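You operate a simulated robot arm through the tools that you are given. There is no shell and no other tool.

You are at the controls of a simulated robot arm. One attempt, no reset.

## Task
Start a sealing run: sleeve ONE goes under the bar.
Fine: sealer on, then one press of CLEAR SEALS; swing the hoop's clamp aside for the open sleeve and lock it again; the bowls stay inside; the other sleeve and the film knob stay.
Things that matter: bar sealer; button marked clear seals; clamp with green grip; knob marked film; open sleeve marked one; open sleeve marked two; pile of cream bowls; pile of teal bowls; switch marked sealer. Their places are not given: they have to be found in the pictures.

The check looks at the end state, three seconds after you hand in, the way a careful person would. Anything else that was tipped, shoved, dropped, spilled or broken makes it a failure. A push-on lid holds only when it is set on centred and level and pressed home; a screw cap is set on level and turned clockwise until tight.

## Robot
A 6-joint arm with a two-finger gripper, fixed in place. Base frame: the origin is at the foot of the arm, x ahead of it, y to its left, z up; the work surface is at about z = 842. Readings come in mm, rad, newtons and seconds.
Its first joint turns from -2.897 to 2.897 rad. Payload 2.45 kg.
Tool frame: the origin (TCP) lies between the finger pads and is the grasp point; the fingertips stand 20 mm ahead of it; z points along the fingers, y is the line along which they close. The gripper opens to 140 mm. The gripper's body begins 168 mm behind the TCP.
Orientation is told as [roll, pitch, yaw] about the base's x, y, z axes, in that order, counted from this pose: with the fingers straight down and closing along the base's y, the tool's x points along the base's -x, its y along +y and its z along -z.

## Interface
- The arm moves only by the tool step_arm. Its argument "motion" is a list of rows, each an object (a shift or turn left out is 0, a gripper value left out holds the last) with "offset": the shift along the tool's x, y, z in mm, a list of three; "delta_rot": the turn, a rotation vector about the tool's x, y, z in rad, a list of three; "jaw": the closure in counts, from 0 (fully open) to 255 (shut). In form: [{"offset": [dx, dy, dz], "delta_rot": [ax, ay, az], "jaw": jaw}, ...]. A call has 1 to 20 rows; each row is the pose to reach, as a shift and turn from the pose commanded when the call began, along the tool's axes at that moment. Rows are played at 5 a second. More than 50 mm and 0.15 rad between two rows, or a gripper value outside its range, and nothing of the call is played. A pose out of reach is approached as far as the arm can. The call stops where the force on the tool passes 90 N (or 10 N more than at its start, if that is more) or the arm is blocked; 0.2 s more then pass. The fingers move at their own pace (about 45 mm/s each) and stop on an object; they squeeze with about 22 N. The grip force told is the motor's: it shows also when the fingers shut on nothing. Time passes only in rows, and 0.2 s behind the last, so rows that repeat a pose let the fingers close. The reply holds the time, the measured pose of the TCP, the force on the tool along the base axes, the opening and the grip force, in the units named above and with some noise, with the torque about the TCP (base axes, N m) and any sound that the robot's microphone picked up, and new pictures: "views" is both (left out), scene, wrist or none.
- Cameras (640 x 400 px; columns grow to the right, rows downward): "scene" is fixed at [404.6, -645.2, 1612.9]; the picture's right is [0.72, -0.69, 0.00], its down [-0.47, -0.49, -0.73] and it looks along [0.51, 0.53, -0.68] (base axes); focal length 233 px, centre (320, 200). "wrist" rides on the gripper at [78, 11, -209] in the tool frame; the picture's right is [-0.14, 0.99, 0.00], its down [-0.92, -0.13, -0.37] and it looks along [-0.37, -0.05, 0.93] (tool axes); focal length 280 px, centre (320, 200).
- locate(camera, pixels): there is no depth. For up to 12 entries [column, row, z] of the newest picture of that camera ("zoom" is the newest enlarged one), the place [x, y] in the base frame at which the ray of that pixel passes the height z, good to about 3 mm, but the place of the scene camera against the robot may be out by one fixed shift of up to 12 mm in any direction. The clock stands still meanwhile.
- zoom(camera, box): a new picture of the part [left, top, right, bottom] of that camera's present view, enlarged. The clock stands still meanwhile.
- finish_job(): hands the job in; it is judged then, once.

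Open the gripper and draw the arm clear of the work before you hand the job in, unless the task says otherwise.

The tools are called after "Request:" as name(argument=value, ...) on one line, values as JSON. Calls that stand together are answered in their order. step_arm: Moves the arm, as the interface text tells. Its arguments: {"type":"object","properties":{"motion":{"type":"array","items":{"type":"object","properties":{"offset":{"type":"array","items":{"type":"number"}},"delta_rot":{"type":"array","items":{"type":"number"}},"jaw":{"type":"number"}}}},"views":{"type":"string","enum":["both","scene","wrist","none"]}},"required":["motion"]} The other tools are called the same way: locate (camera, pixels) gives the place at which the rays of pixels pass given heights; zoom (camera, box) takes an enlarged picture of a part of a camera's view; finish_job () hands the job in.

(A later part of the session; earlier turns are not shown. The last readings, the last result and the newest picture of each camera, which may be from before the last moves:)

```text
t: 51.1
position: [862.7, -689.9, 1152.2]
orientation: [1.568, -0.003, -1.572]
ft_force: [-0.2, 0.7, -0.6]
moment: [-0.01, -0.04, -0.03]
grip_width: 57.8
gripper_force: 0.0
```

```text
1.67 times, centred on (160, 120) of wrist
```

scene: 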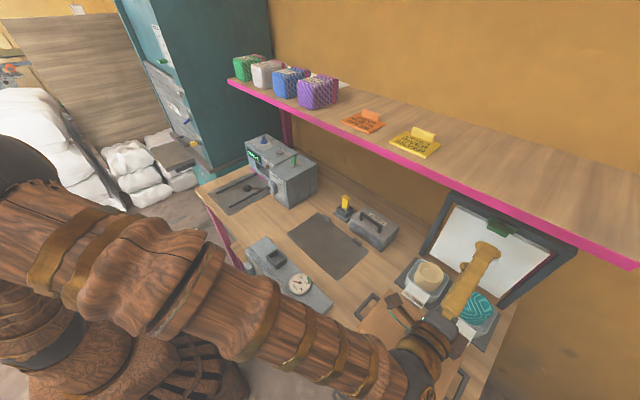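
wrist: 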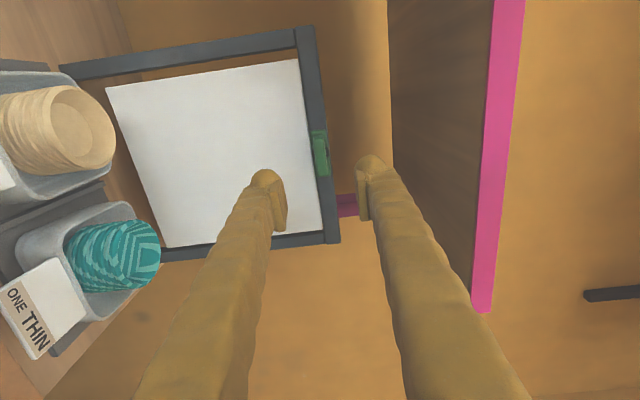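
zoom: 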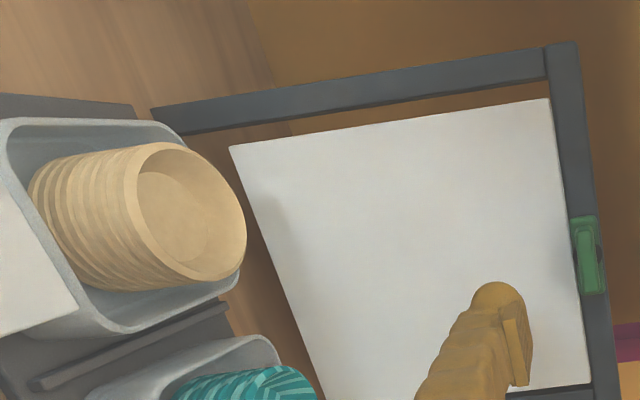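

The clamp lies horizontal along the bar, aside. Next I turn the tool so the camera rides on the far side and tilt it downward over the sleeves, staying high, to measure sleeve ONE precisely.

Request:
step_arm(motion=[{"offset": [0, 6, -6], "delta_rot": [0, 0, 0.143]}, {"offset": [0, 12, -12], "delta_rot": [0, 0, 0.286]}, {"offset": [0, 18, -18], "delta_rot": [0, 0, 0.428]}, {"offset": [0, 24, -24], "delta_rot": [0, 0, 0.571]}, {"offset": [0, 30, -30], "delta_rot": [0, 0, 0.714]}, {"offset": [0, 36, -36], "delta_rot": [0, 0, 0.857]}, {"offset": [0, 42, -42], "delta_rot": [0, 0, 1.0]}, {"offset": [0, 48, -48], "delta_rot": [0, 0, 1.142]}, {"offset": [0, 54, -54], "delta_rot": [0, 0, 1.285]}, {"offset": [0, 60, -60], "delta_rot": [0, 0, 1.428]}, {"offset": [0, 60, -60], "delta_rot": [0, 0, 1.571]}], views="none")

Request:
step_arm(motion=[{"delta_rot": [0, -0.13, 0], "jaw": 0}, {"delta_rot": [0, -0.26, 0], "jaw": 0}, {"delta_rot": [0, -0.39, 0], "jaw": 0}, {"delta_rot": [0, -0.52, 0], "jaw": 0}, {"delta_rot": [0, -0.65, 0], "jaw": 0}, {"delta_rot": [0, -0.78, 0], "jaw": 0}, {"delta_rot": [0, -0.91, 0], "jaw": 0}, {"delta_rot": [0, -1.0, 0], "jaw": 0}])

```text
t: 53.5
position: [801.8, -690.7, 1212.4]
orientation: [0.109, 1.568, -3.036]
ft_force: [-0.4, -0.4, -0.3]
moment: [0.0, 0.03, -0.02]
grip_width: 57.6
gripper_force: 0.0
```

```text
t: 55.3
position: [801.9, -690.8, 1213.4]
orientation: [0.002, 0.567, 3.142]
ft_force: [0.2, 0.0, -0.3]
moment: [0.04, -0.02, 0.01]
grip_width: 140.1
gripper_force: 0.0
```

scene: 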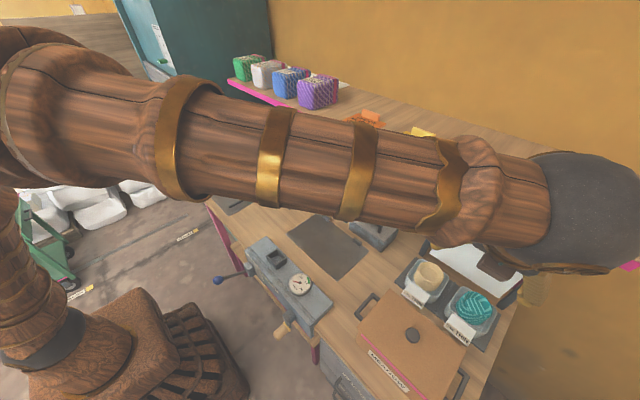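
wrist: 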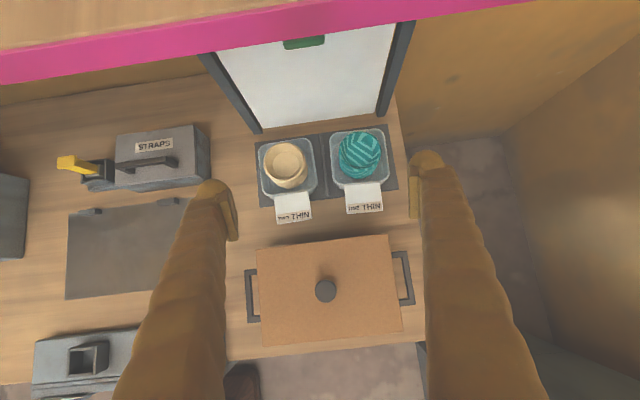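

This gives a clear near-vertical view: sleeve TWO at (288,170), sleeve ONE at (360,165), cards below them, clamp green at (303,42). I zoom and measure.

Request:
zoom(camera="wrist", box=[245, 110, 415, 230])

Request:
zoom(camera="wrist", box=[320, 115, 400, 220])

```text
3.33 times, centred on (330, 170) of wrist
```

zoom: 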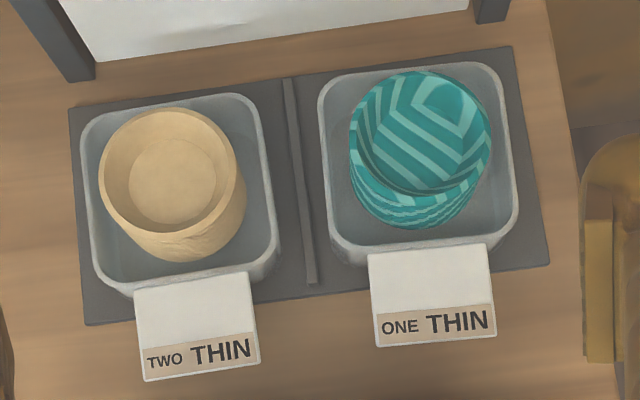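

```text
3.81 times, centred on (360, 168) of wrist
```

zoom: 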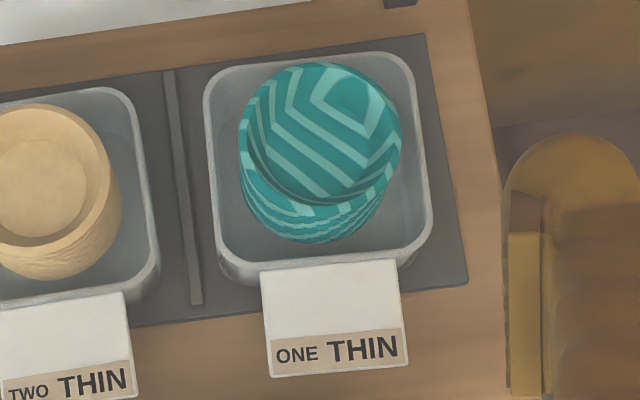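

Measured: sleeve ONE's rim spans x≈878–990, y≈−817…−707 (110 mm wide, centre (934,−762)), sleeve TWO's wall starts at y≈−673, and the divider lies between. I test the reach by moving above sleeve ONE at a safe height with a larger tilt.

Request:
step_arm(motion=[{"offset": [0.4, 11.8, 40.3], "delta_rot": [0, 0.022, 0], "jaw": 18}, {"offset": [0.8, 23.7, 80.7], "delta_rot": [0, 0.044, 0], "jaw": 18}, {"offset": [1.2, 35.5, 121], "delta_rot": [0, 0.067, 0], "jaw": 18}, {"offset": [1.5, 47.3, 161.4], "delta_rot": [0, 0.089, 0], "jaw": 18}, {"offset": [1.9, 59.2, 201.7], "delta_rot": [0, 0.111, 0], "jaw": 18}, {"offset": [2.3, 71, 242.1], "delta_rot": [0, 0.133, 0], "jaw": 18}])

```text
t: 56.7
position: [934.5, -759.8, 1012.9]
orientation: [0.005, 0.704, -3.14]
ft_force: [0.2, 0.7, 1.1]
moment: [-0.02, 0.04, 0.0]
grip_width: 129.9
gripper_force: 0.0
```

scene: 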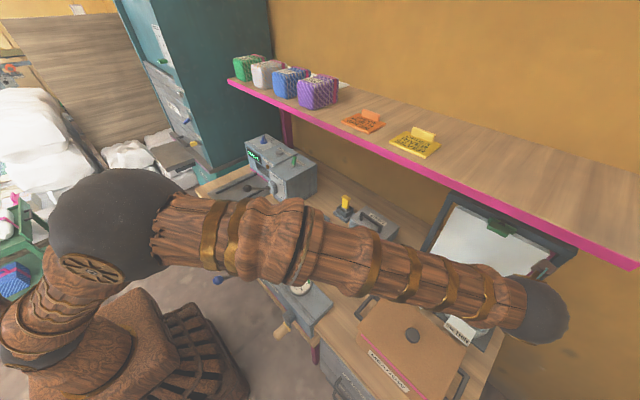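
wrist: 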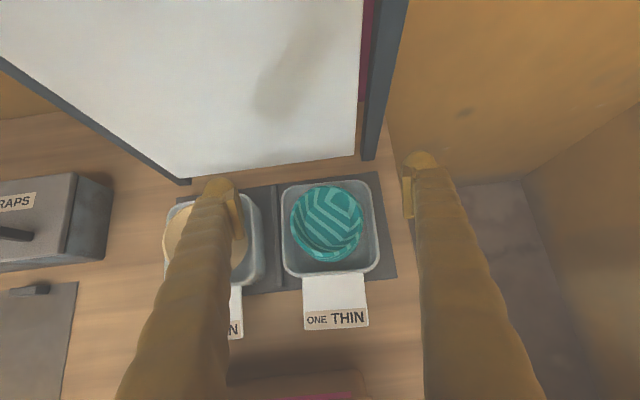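

The arm reaches here fine: TCP (934.5,−759.8,1012.9). I zoom on sleeve ONE to refine its centre and rim before descending.

Request:
zoom(camera="wrist", box=[230, 165, 410, 340])

Request:
locate(camera="wrist", pixels=[[281, 230, 890], [381, 222, 890], [326, 184, 890], [336, 275, 890], [262, 235, 890], [277, 235, 845], [303, 330, 893], [369, 325, 893], [303, 278, 893], [365, 272, 893]])

```text
2.29 times, centred on (320, 252) of wrist
```

zoom: 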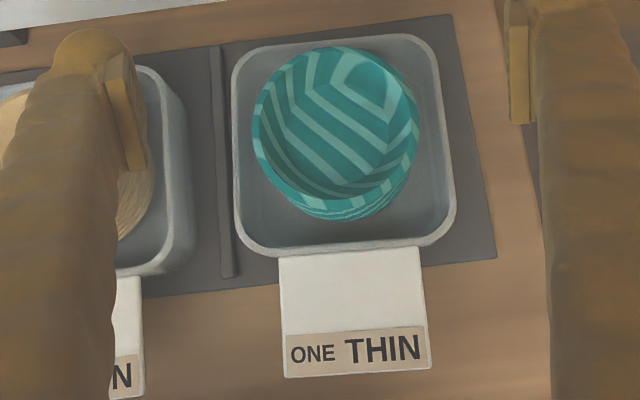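

```text
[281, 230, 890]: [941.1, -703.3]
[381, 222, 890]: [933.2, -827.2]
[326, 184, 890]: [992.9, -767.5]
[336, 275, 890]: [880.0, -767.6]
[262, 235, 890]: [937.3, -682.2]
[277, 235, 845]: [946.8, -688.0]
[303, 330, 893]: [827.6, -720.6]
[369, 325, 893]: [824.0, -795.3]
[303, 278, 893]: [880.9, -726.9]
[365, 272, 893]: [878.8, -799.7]
```

Refined centre is about (935,−762.5) with the rim near z≈893. I set the opening to 124 mm and lower halfway to z≈945 to check both fingers against the walls.

Request:
step_arm(motion=[{"offset": [-22, 2.7, 26], "jaw": 29}, {"offset": [-43.6, 2.7, 52.1], "jaw": 29}, {"offset": [-43.6, 2.7, 52.1], "jaw": 29}])

Request:
zoom(camera="wrist", box=[180, 140, 460, 320])

Request:
zoom(camera="scene", box=[400, 230, 560, 350])

```text
t: 57.5
position: [934.3, -764.0, 942.4]
orientation: [0.004, 0.702, -3.141]
ft_force: [-0.2, 0.2, -0.2]
moment: [-0.02, -0.05, 0.0]
grip_width: 124.2
gripper_force: 0.2
```

scene: 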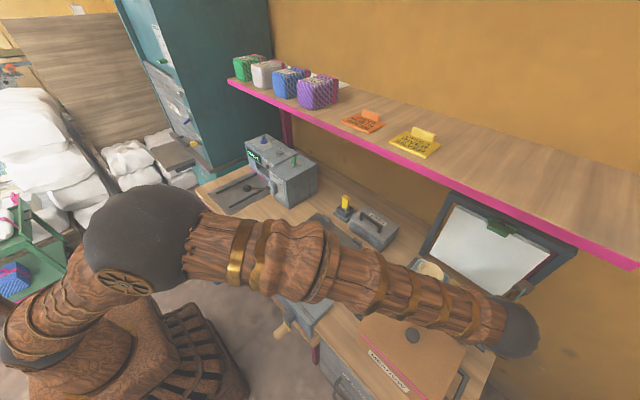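
wrist: 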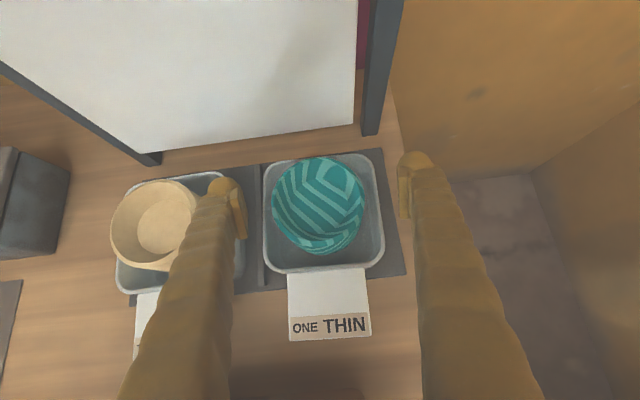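

```text
2.22 times, centred on (320, 230) of wrist
```

zoom: 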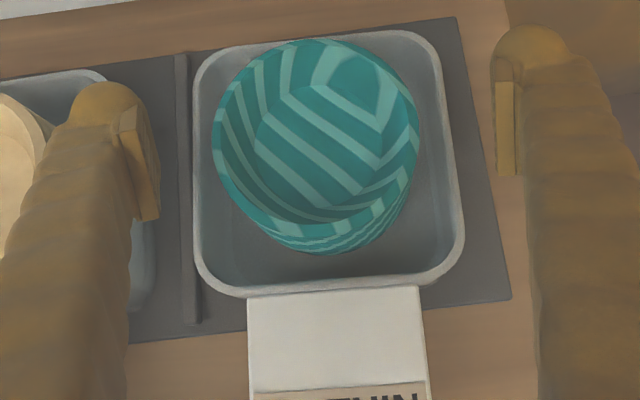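

```text
3.33 times, centred on (480, 290) of scene
```

zoom: 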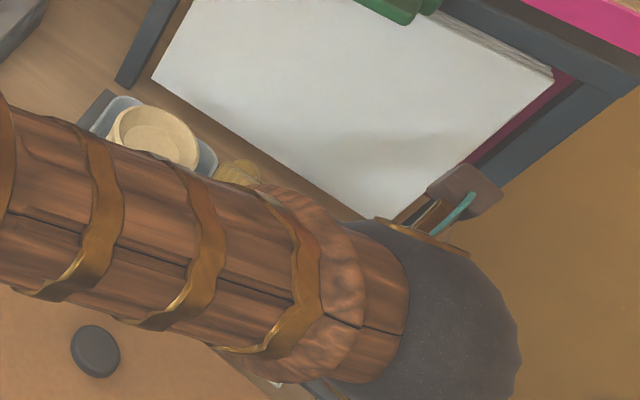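

The rim now measures y −704…−819 (centre −761.5) against TCP y −764, so I shift 2.5 mm, open to 128 mm, and lower to z≈888, watching the force.

Request:
step_arm(motion=[{"offset": [0, -2.5, 0], "jaw": 22}, {"offset": [-11.7, -2.5, 13.8], "jaw": 22}, {"offset": [-23.4, -2.5, 27.7], "jaw": 22}, {"offset": [-35.1, -2.5, 41.5], "jaw": 22}])

Request:
zoom(camera="wrist", box=[180, 140, 460, 320])

```text
t: 58.5
position: [935.2, -762.8, 888.8]
orientation: [0.002, 0.7, -3.141]
ft_force: [0.0, 0.6, 0.6]
moment: [0.04, 0.06, -0.05]
grip_width: 128.5
gripper_force: 0.4
```

scene: 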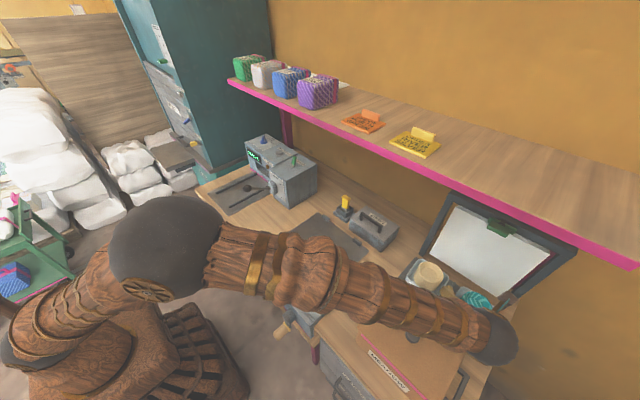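
wrist: 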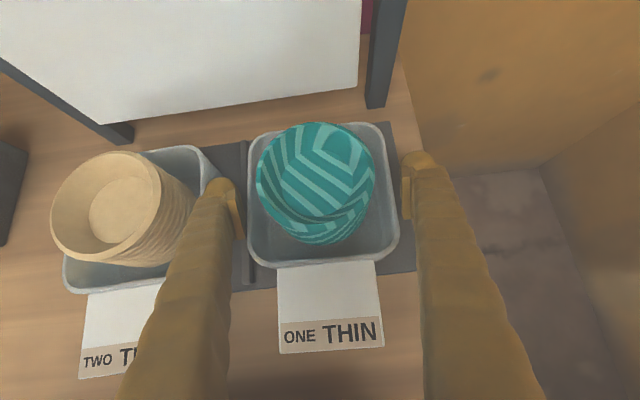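

```text
2.22 times, centred on (320, 230) of wrist
```

zoom: 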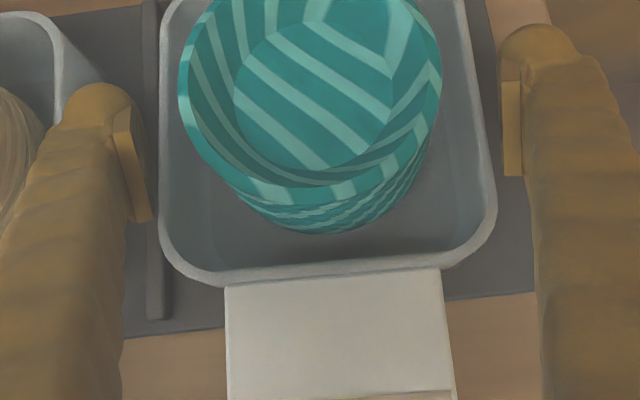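

Both fingers stand clear on either side of sleeve ONE with zero force. I close gradually and then squeeze.

Request:
step_arm(motion=[{"jaw": 34}, {"jaw": 40}, {"jaw": 46}, {"jaw": 52}, {"jaw": 58}, {"jaw": 66}, {"jaw": 255}, {"jaw": 255}, {"jaw": 255}])

Request:
zoom(camera="wrist", box=[180, 100, 460, 300])

```text
t: 60.5
position: [934.7, -762.0, 889.4]
orientation: [0.004, 0.7, -3.14]
ft_force: [-0.1, 0.4, 0.0]
moment: [0.07, 0.0, -0.01]
grip_width: 124.0
gripper_force: 21.8
```

scene: 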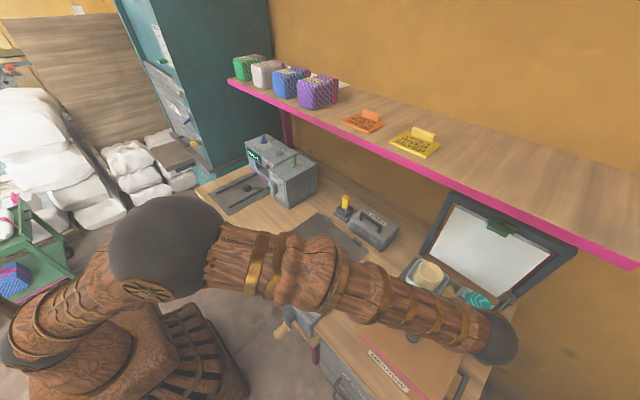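
wrist: 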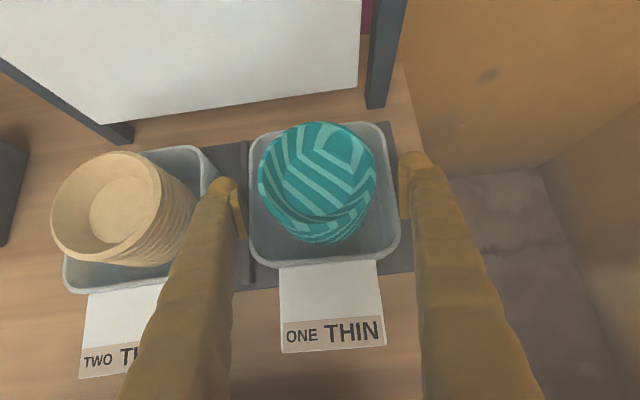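

```text
2.00 times, centred on (320, 200) of wrist
```

zoom: 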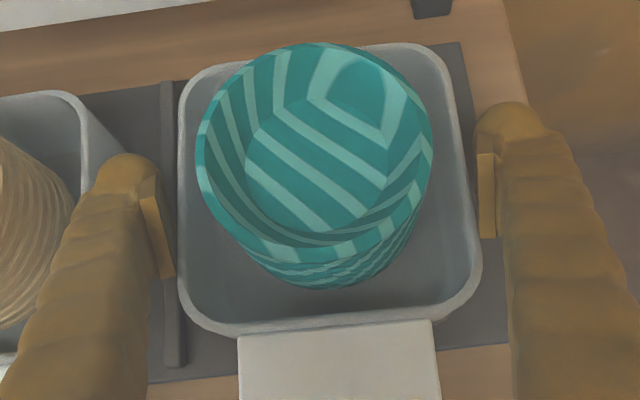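

The fingers stopped at 124 mm with a 22 N squeeze, with the tub centred. I lift 6 mm gently and check weight and picture.

Request:
step_arm(motion=[{"offset": [1.3, 0, -1.5]}, {"offset": [2.6, 0, -3.1]}, {"offset": [3.9, 0, -4.6]}, {"offset": [3.9, 0, -4.6]}])

Request:
zoom(camera="wrist", box=[180, 100, 460, 300])

```text
t: 61.5
position: [934.2, -762.1, 895.5]
orientation: [0.004, 0.703, -3.142]
ft_force: [0.2, 0.3, 0.7]
moment: [0.1, 0.07, -0.04]
grip_width: 121.1
gripper_force: 22.5
```

scene: 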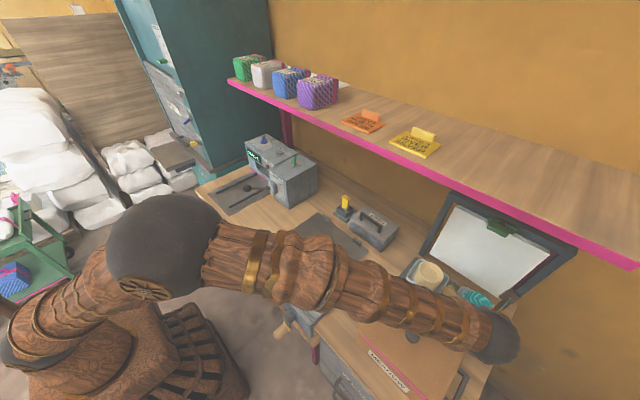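
wrist: 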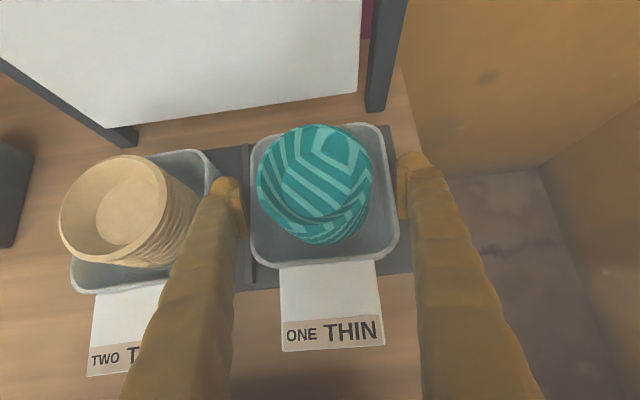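

```text
2.00 times, centred on (320, 200) of wrist
```

zoom: 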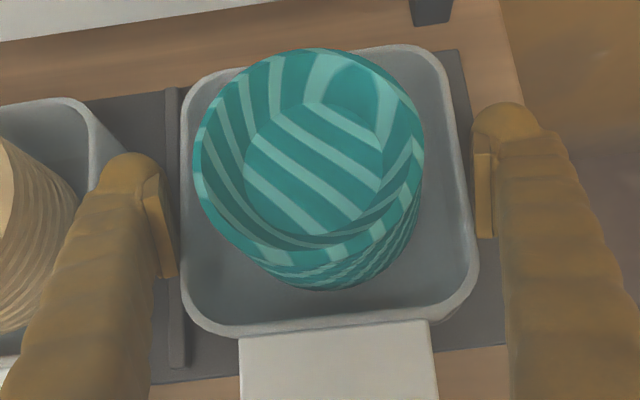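

The fingers slid up: width fell to 121 mm and no weight came on, so the walls seem to lean. I hold still for a moment to see whether the width keeps changing.

Request:
step_arm(motion=[{"offset": [0, 0, 0]}, {"offset": [0, 0, 0]}, {"offset": [0, 0, 0]}, {"offset": [0, 0, 0]}], views="wrist")

```text
t: 62.5
position: [934.0, -761.2, 894.6]
orientation: [0.005, 0.7, -3.142]
ft_force: [0.1, 0.1, 3.1]
moment: [0.32, 0.06, 0.02]
grip_width: 121.0
gripper_force: 21.7
```

wrist: 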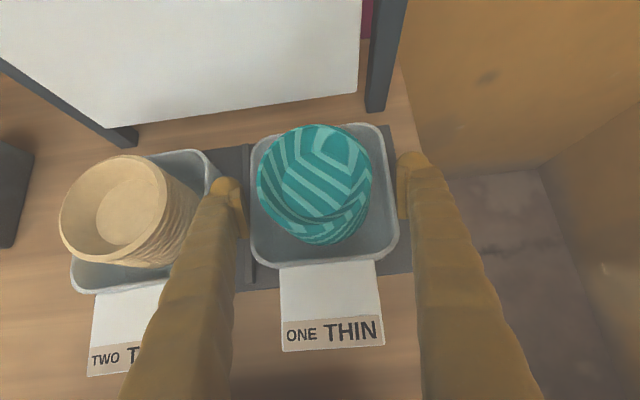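

Width stays at 121 mm with a small upward push, so the walls lean inward toward the top. I inspect the shape of the identical sleeve TWO in the scene view.

Request:
zoom(camera="scene", box=[395, 250, 455, 310])

Request:
zoom(camera="wrist", box=[50, 120, 250, 320])

```text
6.67 times, centred on (425, 280) of scene
```

zoom: 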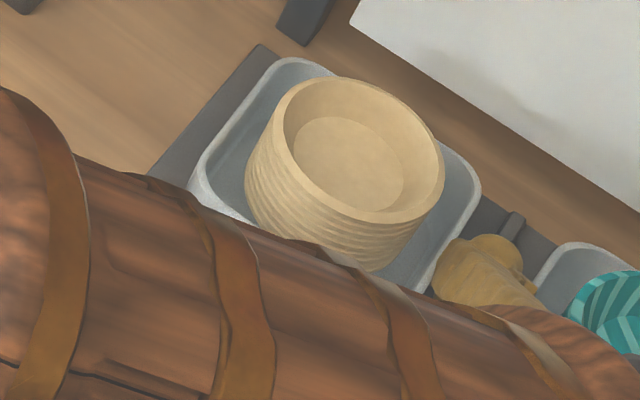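

```text
2.00 times, centred on (150, 220) of wrist
```

zoom: 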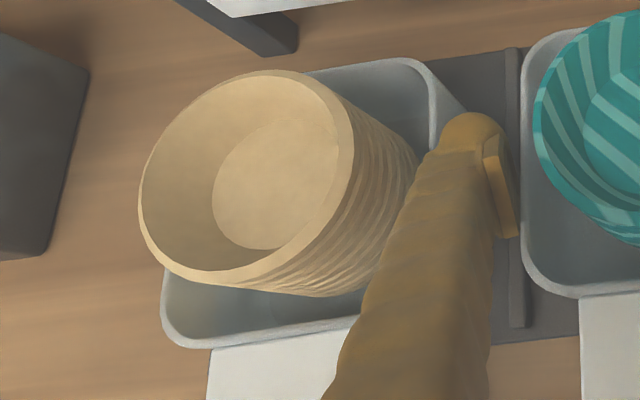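

Readings suggest the grip only touched high on the wall. I open slightly, go about 8 mm lower for a fuller hold, and close again before a new lift test.

Request:
step_arm(motion=[{"offset": [0, 0, 0], "jaw": 24}, {"offset": [0, 0, 0], "jaw": 24}, {"offset": [-5, 0, 6], "jaw": 24}, {"offset": [-9, 0, 10.7], "jaw": 24}], views="none")

Request:
step_arm(motion=[{"jaw": 255}, {"jaw": 255}, {"jaw": 255}, {"jaw": 255}], views="wrist")

Request:
zoom(camera="wrist", box=[200, 100, 440, 280])

```text
t: 63.5
position: [934.6, -762.1, 880.8]
orientation: [0.003, 0.702, -3.141]
ft_force: [0.3, 0.3, 0.4]
moment: [0.01, -0.04, 0.01]
grip_width: 126.9
gripper_force: 0.1
```

```text
t: 64.5
position: [934.0, -762.1, 881.6]
orientation: [0.003, 0.702, -3.142]
ft_force: [-0.9, -0.4, 1.0]
moment: [0.11, 0.04, -0.07]
grip_width: 124.6
gripper_force: 22.3
```

wrist: 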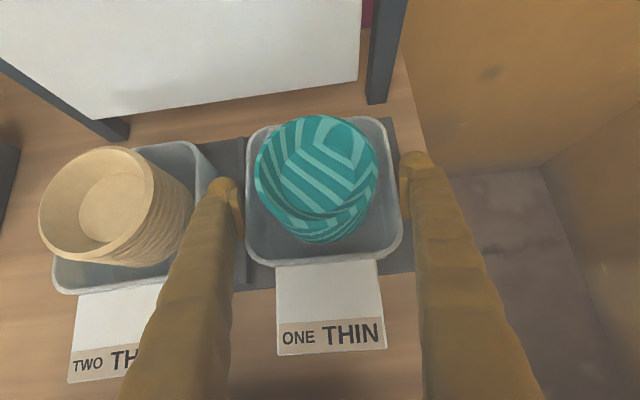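

```text
2.22 times, centred on (320, 190) of wrist
```

zoom: 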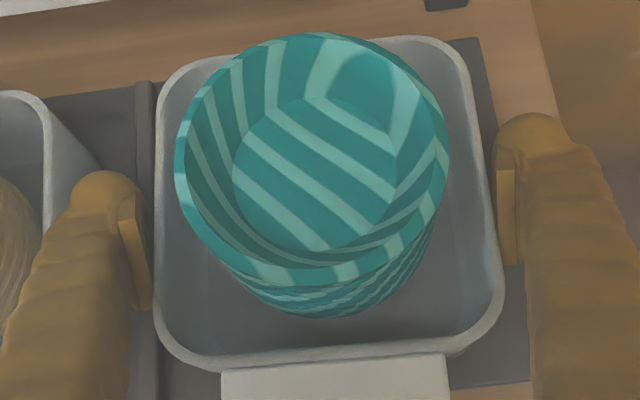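

Now the width is 124.6 mm with a better overlap (the rim seems nearer z≈870). I lift 4 mm and read the weight.

Request:
step_arm(motion=[{"offset": [0.65, 0, -0.77]}, {"offset": [1.3, 0, -1.53]}, {"offset": [1.95, 0, -2.3]}, {"offset": [2.6, 0, -3.06]}, {"offset": [2.6, 0, -3.06]}], views="wrist")

Request:
zoom(camera="wrist", box=[200, 100, 440, 280])

```text
t: 65.7
position: [934.9, -762.3, 885.4]
orientation: [0.003, 0.701, -3.142]
ft_force: [0.2, -0.5, -1.6]
moment: [0.02, -0.02, -0.01]
grip_width: 125.1
gripper_force: 21.9
```

wrist: 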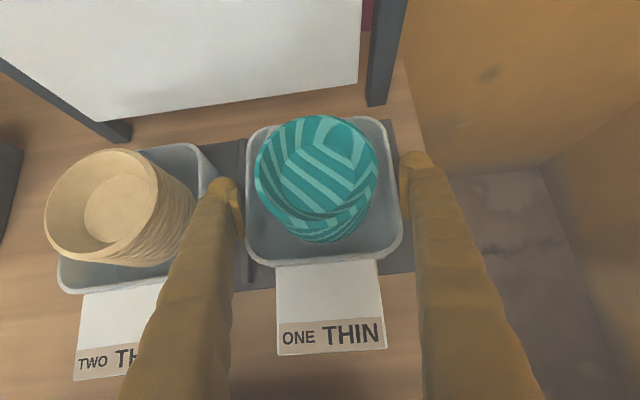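

```text
2.22 times, centred on (320, 190) of wrist
```

zoom: 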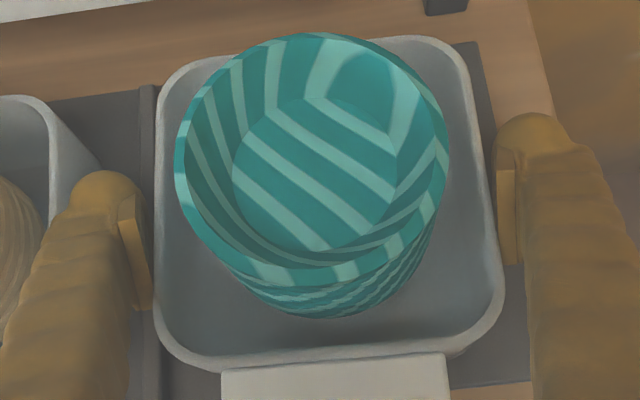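

Sleeve ONE now rises with the gripper (its image size is unchanged while TWO shrank; about −1.6 N weight). I lift slowly a further 25 mm and check that it hangs level.

Request:
step_arm(motion=[{"offset": [1.3, 0, -1.5]}, {"offset": [3.2, 0, -3.8]}, {"offset": [6.5, 0, -7.6]}, {"offset": [9.7, 0, -11.5]}, {"offset": [12.9, 0, -15.3]}, {"offset": [16.1, 0, -19.1]}, {"offset": [16.1, 0, -19.1]}])

Request:
zoom(camera="wrist", box=[200, 100, 440, 360])

Request:
zoom(camera="scene", box=[400, 230, 560, 350])

```text
t: 67.3
position: [934.3, -761.6, 910.2]
orientation: [0.003, 0.702, -3.142]
ft_force: [0.0, -1.0, -1.7]
moment: [-0.03, -0.02, 0.01]
grip_width: 124.9
gripper_force: 22.2
```

scene: 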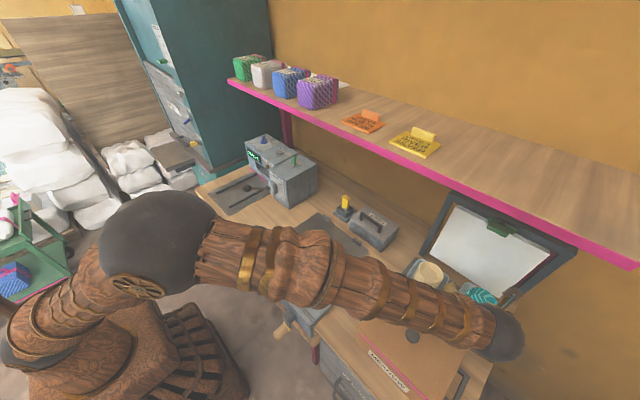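
wrist: 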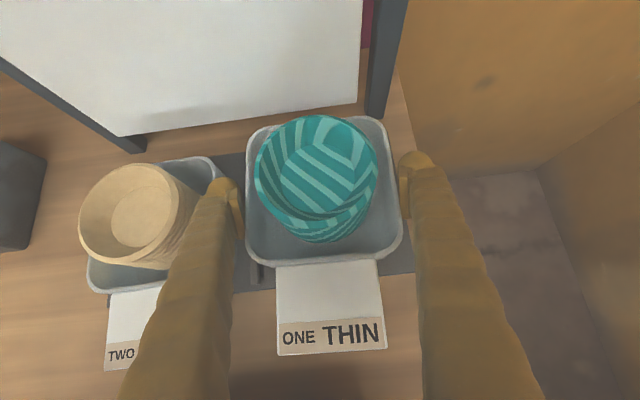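

```text
1.54 times, centred on (320, 230) of wrist
```

zoom: 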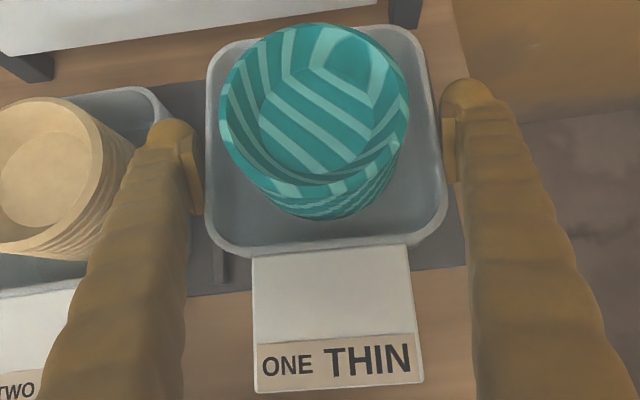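

```text
3.33 times, centred on (480, 290) of scene
```

zoom: 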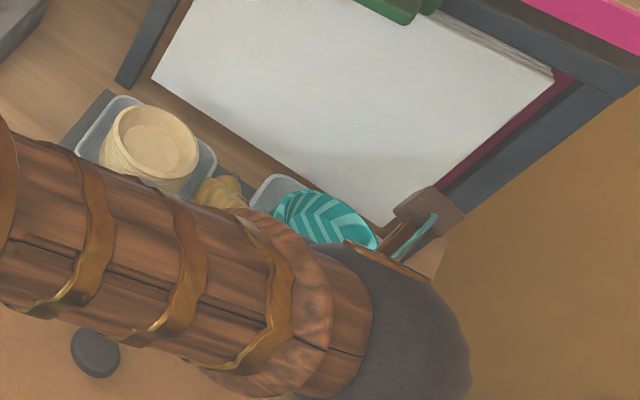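

It hangs level with a steady 125 mm grip. I raise it on up to z≈1100 with a slight drift toward the robot, away from the hoop.

Request:
step_arm(motion=[{"offset": [5, 0, -8.2]}, {"offset": [15, 0, -24.7]}, {"offset": [25, 0, -41.1]}, {"offset": [34.9, 0, -57.6]}, {"offset": [44.9, 0, -74]}, {"offset": [54.9, 0, -90.5]}, {"offset": [64.9, 0, -106.9]}, {"offset": [74.9, 0, -123.4]}, {"offset": [84.8, 0, -139.8]}, {"offset": [94.8, 0, -156.3]}, {"offset": [99.8, 0, -164.5]}, {"offset": [99.8, 0, -164.5]}])

Request:
zoom(camera="scene", box=[270, 190, 400, 300])

Request:
locate(camera="scene", pixels=[[288, 231, 842], [316, 212, 842], [369, 247, 842], [341, 279, 842], [290, 200, 842], [330, 200, 842], [240, 250, 842], [345, 200, 900], [330, 210, 842]])

```text
t: 69.9
position: [902.3, -762.1, 1100.0]
orientation: [0.004, 0.702, -3.142]
ft_force: [0.3, 0.1, -2.1]
moment: [-0.02, 0.01, 0.01]
grip_width: 124.8
gripper_force: 22.2
```

scene: 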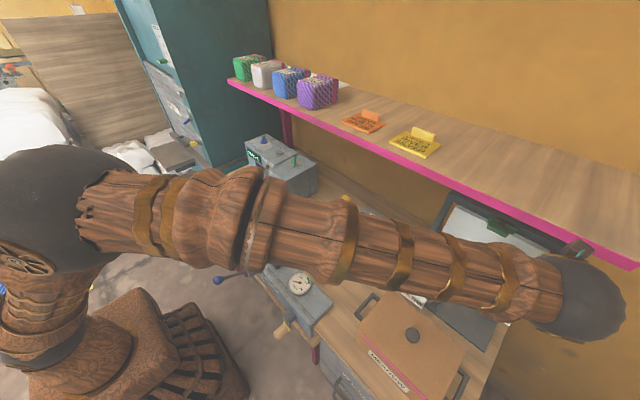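
wrist: 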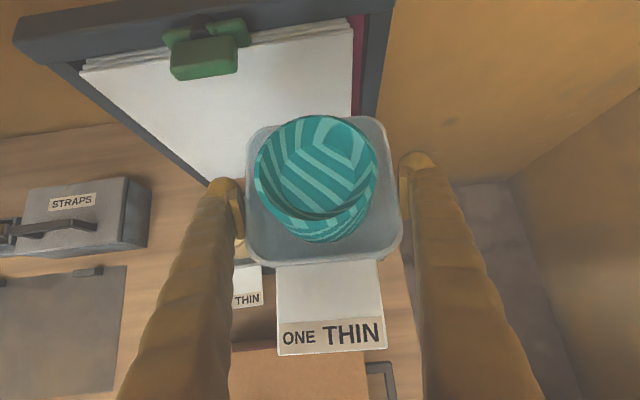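

```text
3.64 times, centred on (335, 245) of scene
```

zoom: 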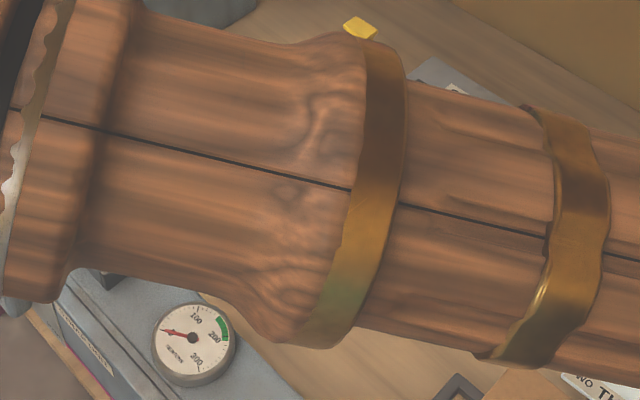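

```text
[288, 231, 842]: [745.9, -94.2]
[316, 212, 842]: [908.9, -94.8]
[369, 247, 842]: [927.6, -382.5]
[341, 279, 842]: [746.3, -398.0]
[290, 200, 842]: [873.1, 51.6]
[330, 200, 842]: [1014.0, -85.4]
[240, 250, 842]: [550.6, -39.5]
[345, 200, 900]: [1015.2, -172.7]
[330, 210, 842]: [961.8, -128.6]
```

The sleeve hangs level over the clear area at z=1100; the middle mat spans x 746–918, y −395…−95, so bare table near (670,−70) is free for a regrasp. I carry the sleeve there slowly with the same tilt.

Request:
step_arm(motion=[{"offset": [-1.8, -6.9, -1.5]}, {"offset": [-5.3, -20.8, -4.5]}, {"offset": [-10.6, -41.5, -9]}, {"offset": [-17.7, -69.2, -15]}, {"offset": [-24.8, -96.9, -21]}, {"offset": [-31.9, -124.6, -27]}, {"offset": [-39, -152.2, -33]}, {"offset": [-46, -179.9, -38.9]}, {"offset": [-53.1, -207.6, -44.9]}, {"offset": [-60.2, -235.3, -50.9]}, {"offset": [-67.3, -263, -56.9]}, {"offset": [-74.4, -290.6, -62.9]}, {"offset": [-81.5, -318.3, -68.9]}, {"offset": [-88.6, -346, -74.9]}, {"offset": [-95.6, -373.7, -80.9]}, {"offset": [-100.9, -394.4, -85.4]}, {"offset": [-104.5, -408.3, -88.4]}, {"offset": [-106.3, -415.2, -89.9]}])

```text
t: 73.7
position: [765.1, -344.8, 1099.0]
orientation: [0.004, 0.699, 3.14]
ft_force: [-0.5, 0.5, -2.1]
moment: [-0.02, 0.01, -0.01]
grip_width: 124.9
gripper_force: 21.7
```

scene: 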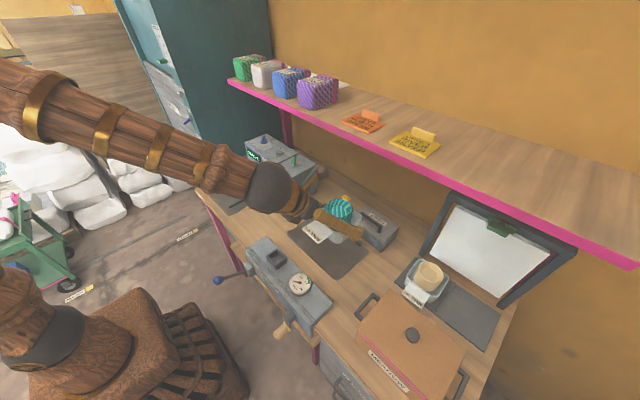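
wrist: 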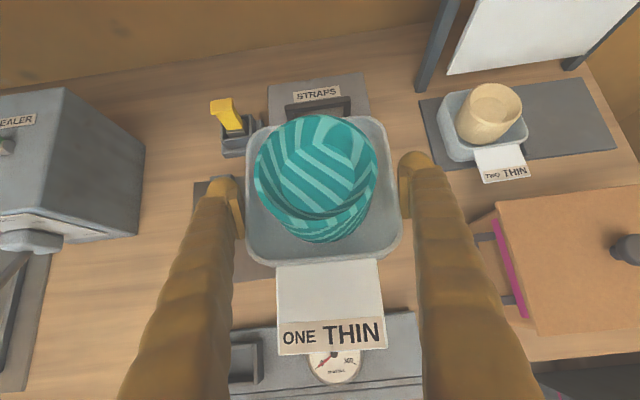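

The carry went well; sleeve level, TWO untouched. The dark middle mat right here is flat and free, so I bring the sleeve over (815,−245) and lower it to just above the mat.

Request:
step_arm(motion=[{"offset": [3.8, -10, 3.2]}, {"offset": [11.5, -30, 9.7]}, {"offset": [19.1, -50, 16.1]}, {"offset": [26.7, -70, 22.5]}, {"offset": [34.4, -90, 29]}, {"offset": [38.2, -100, 32.2]}, {"offset": [31.8, -100, 39.8]}, {"offset": [18.9, -100, 55.1]}, {"offset": [6, -100, 70.4]}, {"offset": [-6.9, -100, 85.7]}, {"offset": [-19.8, -100, 101]}, {"offset": [-32.7, -100, 116.3]}, {"offset": [-45.6, -100, 131.6]}, {"offset": [-58.4, -100, 146.9]}, {"offset": [-71.3, -100, 162.2]}, {"offset": [-84.2, -100, 177.5]}, {"offset": [-93.9, -100, 189]}, {"offset": [-93.9, -100, 189]}])

Request:
zoom(camera="scene", box=[260, 180, 420, 290])

```text
t: 77.5
position: [816.3, -246.0, 893.9]
orientation: [0.003, 0.701, -3.14]
ft_force: [-0.3, 0.6, -1.4]
moment: [0.01, 0.01, 0.01]
grip_width: 124.8
gripper_force: 22.2
```

scene: 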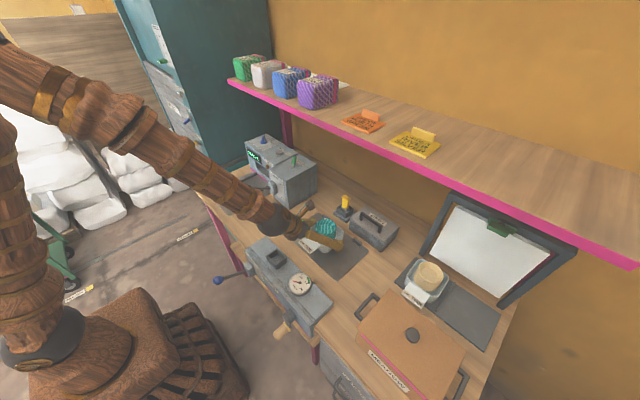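
wrist: 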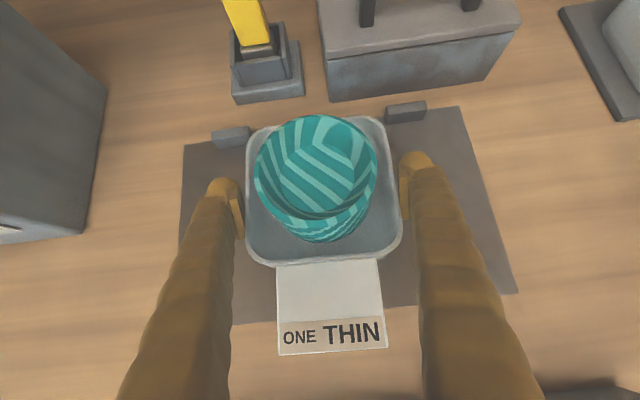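

```text
3.64 times, centred on (340, 235) of scene
```

zoom: 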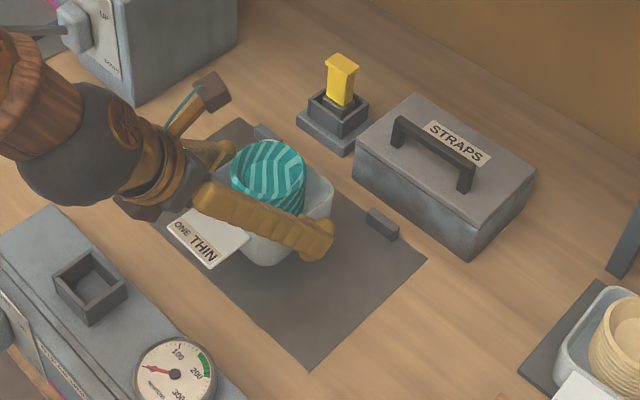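

The sleeve hovers about 10 mm above the middle mat, but the two stop blocks at (232,137) and (405,112) are near its far corners. I locate them before setting down.

Request:
locate(camera="wrist", pixels=[[387, 124, 846], [427, 120, 846], [212, 148, 846], [250, 146, 846], [183, 146, 843], [459, 107, 843], [518, 292, 843], [187, 328, 843], [281, 350, 900], [388, 345, 900]])

Request:
zoom(camera="wrist", box=[180, 90, 480, 280])

```text
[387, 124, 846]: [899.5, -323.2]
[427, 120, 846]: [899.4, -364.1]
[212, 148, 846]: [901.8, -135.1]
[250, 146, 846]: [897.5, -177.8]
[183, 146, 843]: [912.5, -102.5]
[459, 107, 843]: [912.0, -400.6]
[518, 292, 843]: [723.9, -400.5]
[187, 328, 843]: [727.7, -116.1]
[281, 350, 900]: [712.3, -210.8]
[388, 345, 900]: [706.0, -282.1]
```

```text
2.11 times, centred on (330, 185) of wrist
```

zoom: 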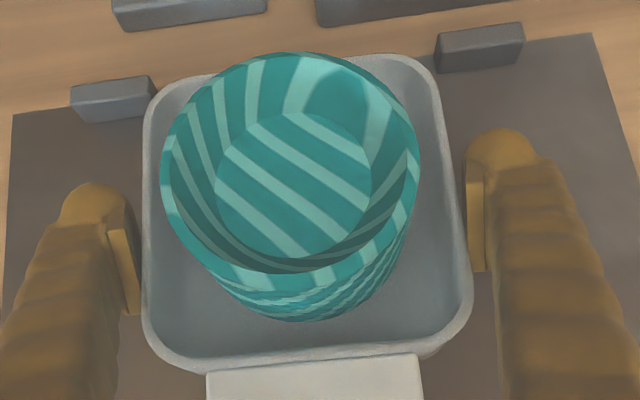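

The stops start at x≈899 and the sleeve's back edge is near x≈878, so the spot is clear. I lower the last 12 mm gently.

Request:
step_arm(motion=[{"offset": [-2.6, 0, 3.1]}, {"offset": [-5.2, 0, 6.1]}, {"offset": [-6.4, 0, 7.6]}, {"offset": [-7.1, 0, 8.4]}, {"offset": [-7.7, 0, 9.2]}, {"offset": [-7.7, 0, 9.2]}], views="wrist")

```text
t: 78.9
position: [816.7, -245.3, 881.6]
orientation: [0.003, 0.702, -3.141]
ft_force: [0.0, 0.1, -1.5]
moment: [-0.02, 0.0, -0.02]
grip_width: 125.0
gripper_force: 22.2
```

wrist: 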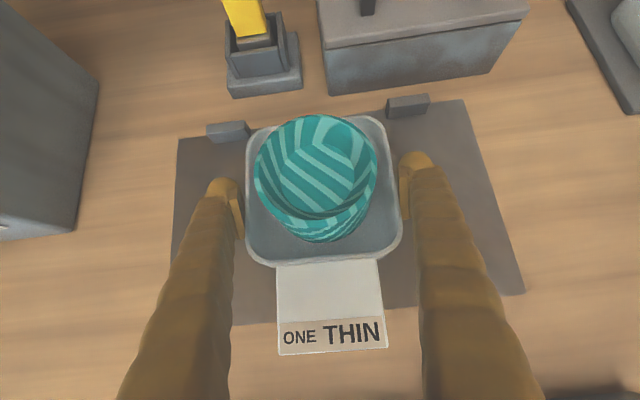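

The weight is still carried, so no contact yet. I go down 3 mm more.

Request:
step_arm(motion=[{"offset": [-0.65, 0, 0.77]}, {"offset": [-1.3, 0, 1.5]}, {"offset": [-1.9, 0, 2.3]}, {"offset": [-1.9, 0, 2.3]}], views="none")

Request:
zoom(camera="scene", box=[300, 210, 360, 265])

```text
t: 79.9
position: [815.9, -246.1, 878.5]
orientation: [0.004, 0.703, -3.141]
ft_force: [0.1, -0.8, -2.2]
moment: [-0.01, 0.02, 0.06]
grip_width: 125.0
gripper_force: 21.9
```

```text
7.27 times, centred on (330, 238) of scene
```

zoom: 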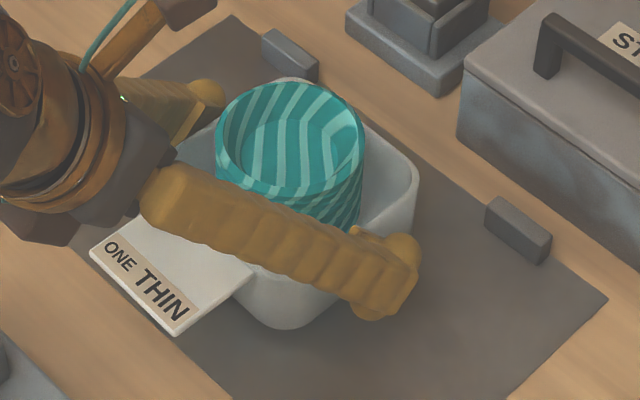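

Still hanging (−2 N); the picture shows the tub bottom close to the mat. I continue down in 1 mm steps.

Request:
step_arm(motion=[{"offset": [-0.65, 0, 0.77]}, {"offset": [-1.3, 0, 1.5]}, {"offset": [-1.9, 0, 2.3]}, {"offset": [-1.9, 0, 2.3]}], views="none")

Request:
zoom(camera="scene", box=[300, 210, 360, 265])

```text
t: 80.9
position: [816.0, -246.5, 876.6]
orientation: [0.002, 0.701, -3.141]
ft_force: [0.8, -0.3, -1.1]
moment: [0.04, 0.01, -0.04]
grip_width: 124.9
gripper_force: 22.0
```

```text
7.27 times, centred on (330, 238) of scene
```

zoom: 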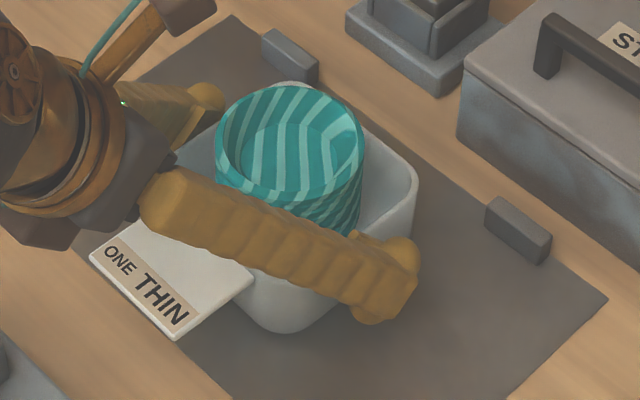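

The load is easing (−1.1 N). I go down 2 mm more to be sure it rests on the mat.

Request:
step_arm(motion=[{"offset": [-0.65, 0, 0.77]}, {"offset": [-1.3, 0, 1.5]}, {"offset": [-1.3, 0, 1.5]}], views="none")

```text
t: 81.7
position: [815.2, -245.7, 874.0]
orientation: [0.003, 0.702, -3.14]
ft_force: [-0.1, -1.7, 9.7]
moment: [0.6, -0.18, -0.01]
grip_width: 125.1
gripper_force: 22.1
```

Contact: +9.7 N, so the sleeve stands on the mat. I open the fingers fully and back out along the tool axis.

Request:
step_arm(motion=[{"offset": [0.3, 0, -0.4], "jaw": 20}, {"offset": [0.3, 0, -0.4], "jaw": 0}, {"offset": [0.3, 0, -0.4], "jaw": 0}, {"offset": [0, 0, -10], "jaw": 0}, {"offset": [0, 0, -30], "jaw": 0}, {"offset": [0, 0, -65], "jaw": 0}, {"offset": [0, 0, -105], "jaw": 0}, {"offset": [0, 0, -150], "jaw": 0}])

Request:
zoom(camera="scene", box=[290, 200, 380, 275])

Request:
zoom(camera="wrist", box=[200, 30, 440, 260])

```text
t: 83.5
position: [718.4, -244.5, 987.9]
orientation: [0.003, 0.702, -3.139]
ft_force: [-0.3, 0.3, -0.4]
moment: [0.02, -0.01, 0.0]
grip_width: 140.1
gripper_force: 0.1
```

scene: 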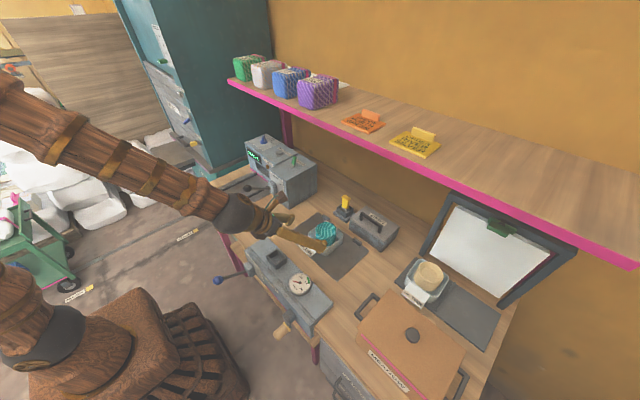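
wrist: 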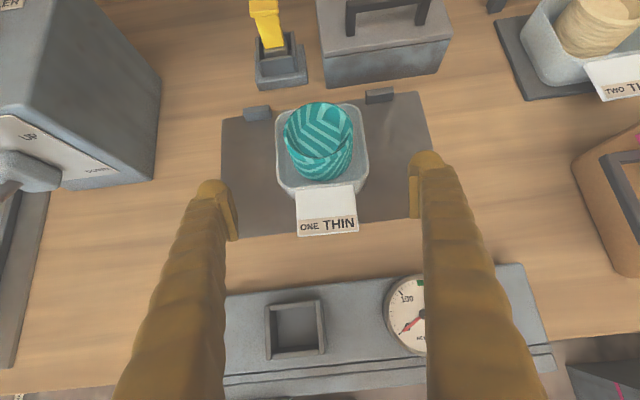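

```text
5.33 times, centred on (335, 238) of scene
```

zoom: 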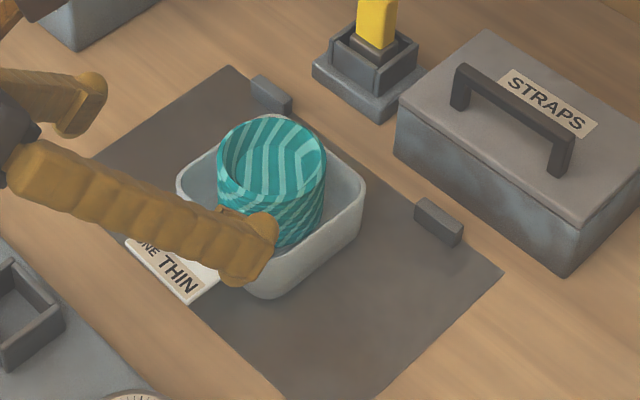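

```text
1.74 times, centred on (320, 145) of wrist
```

zoom: 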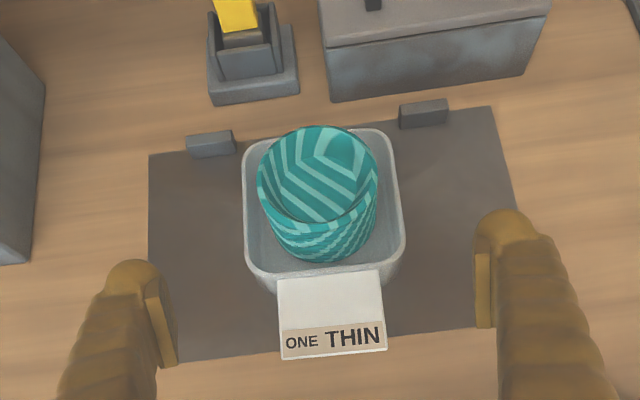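

The sleeve stands safely on the mat with the bowls inside. I bring the tool upright above it for a vertical regrasp.

Request:
step_arm(motion=[{"offset": [10, 0, -20], "delta_rot": [0, -0.1, 0]}, {"offset": [35, 0.3, -15], "delta_rot": [0, -0.24, 0]}, {"offset": [60, 0.6, 0], "delta_rot": [0, -0.38, 0]}, {"offset": [84, 1, 11], "delta_rot": [0, -0.52, 0]}, {"offset": [108.1, 1.5, 23.3], "delta_rot": [0, -0.66, 0]}, {"offset": [108.1, 1.5, 23.3], "delta_rot": [0, -0.702, 0]}])

Request:
zoom(camera="wrist", box=[200, 160, 440, 380])

```text
t: 84.9
position: [818.8, -248.0, 1039.5]
orientation: [0.005, -0.003, 3.139]
ft_force: [0.1, -0.2, 0.9]
moment: [0.0, -0.03, 0.03]
grip_width: 139.8
gripper_force: 0.0
```

scene: 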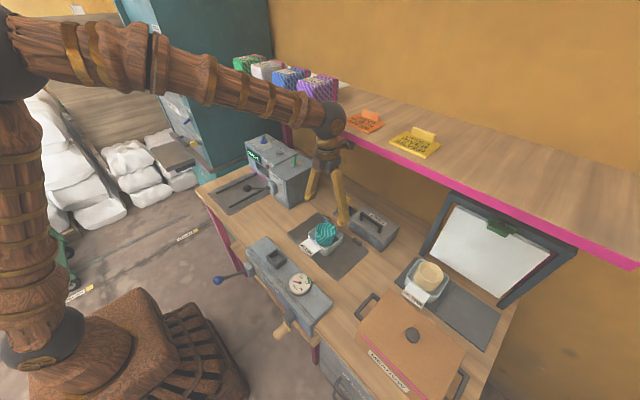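
wrist: 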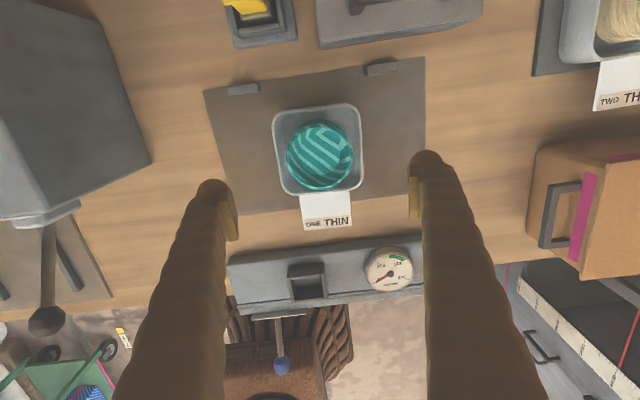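

```text
1.82 times, centred on (320, 270) of wrist
```

zoom: 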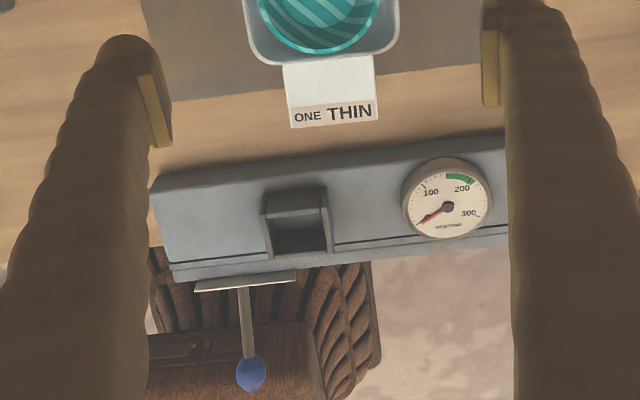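

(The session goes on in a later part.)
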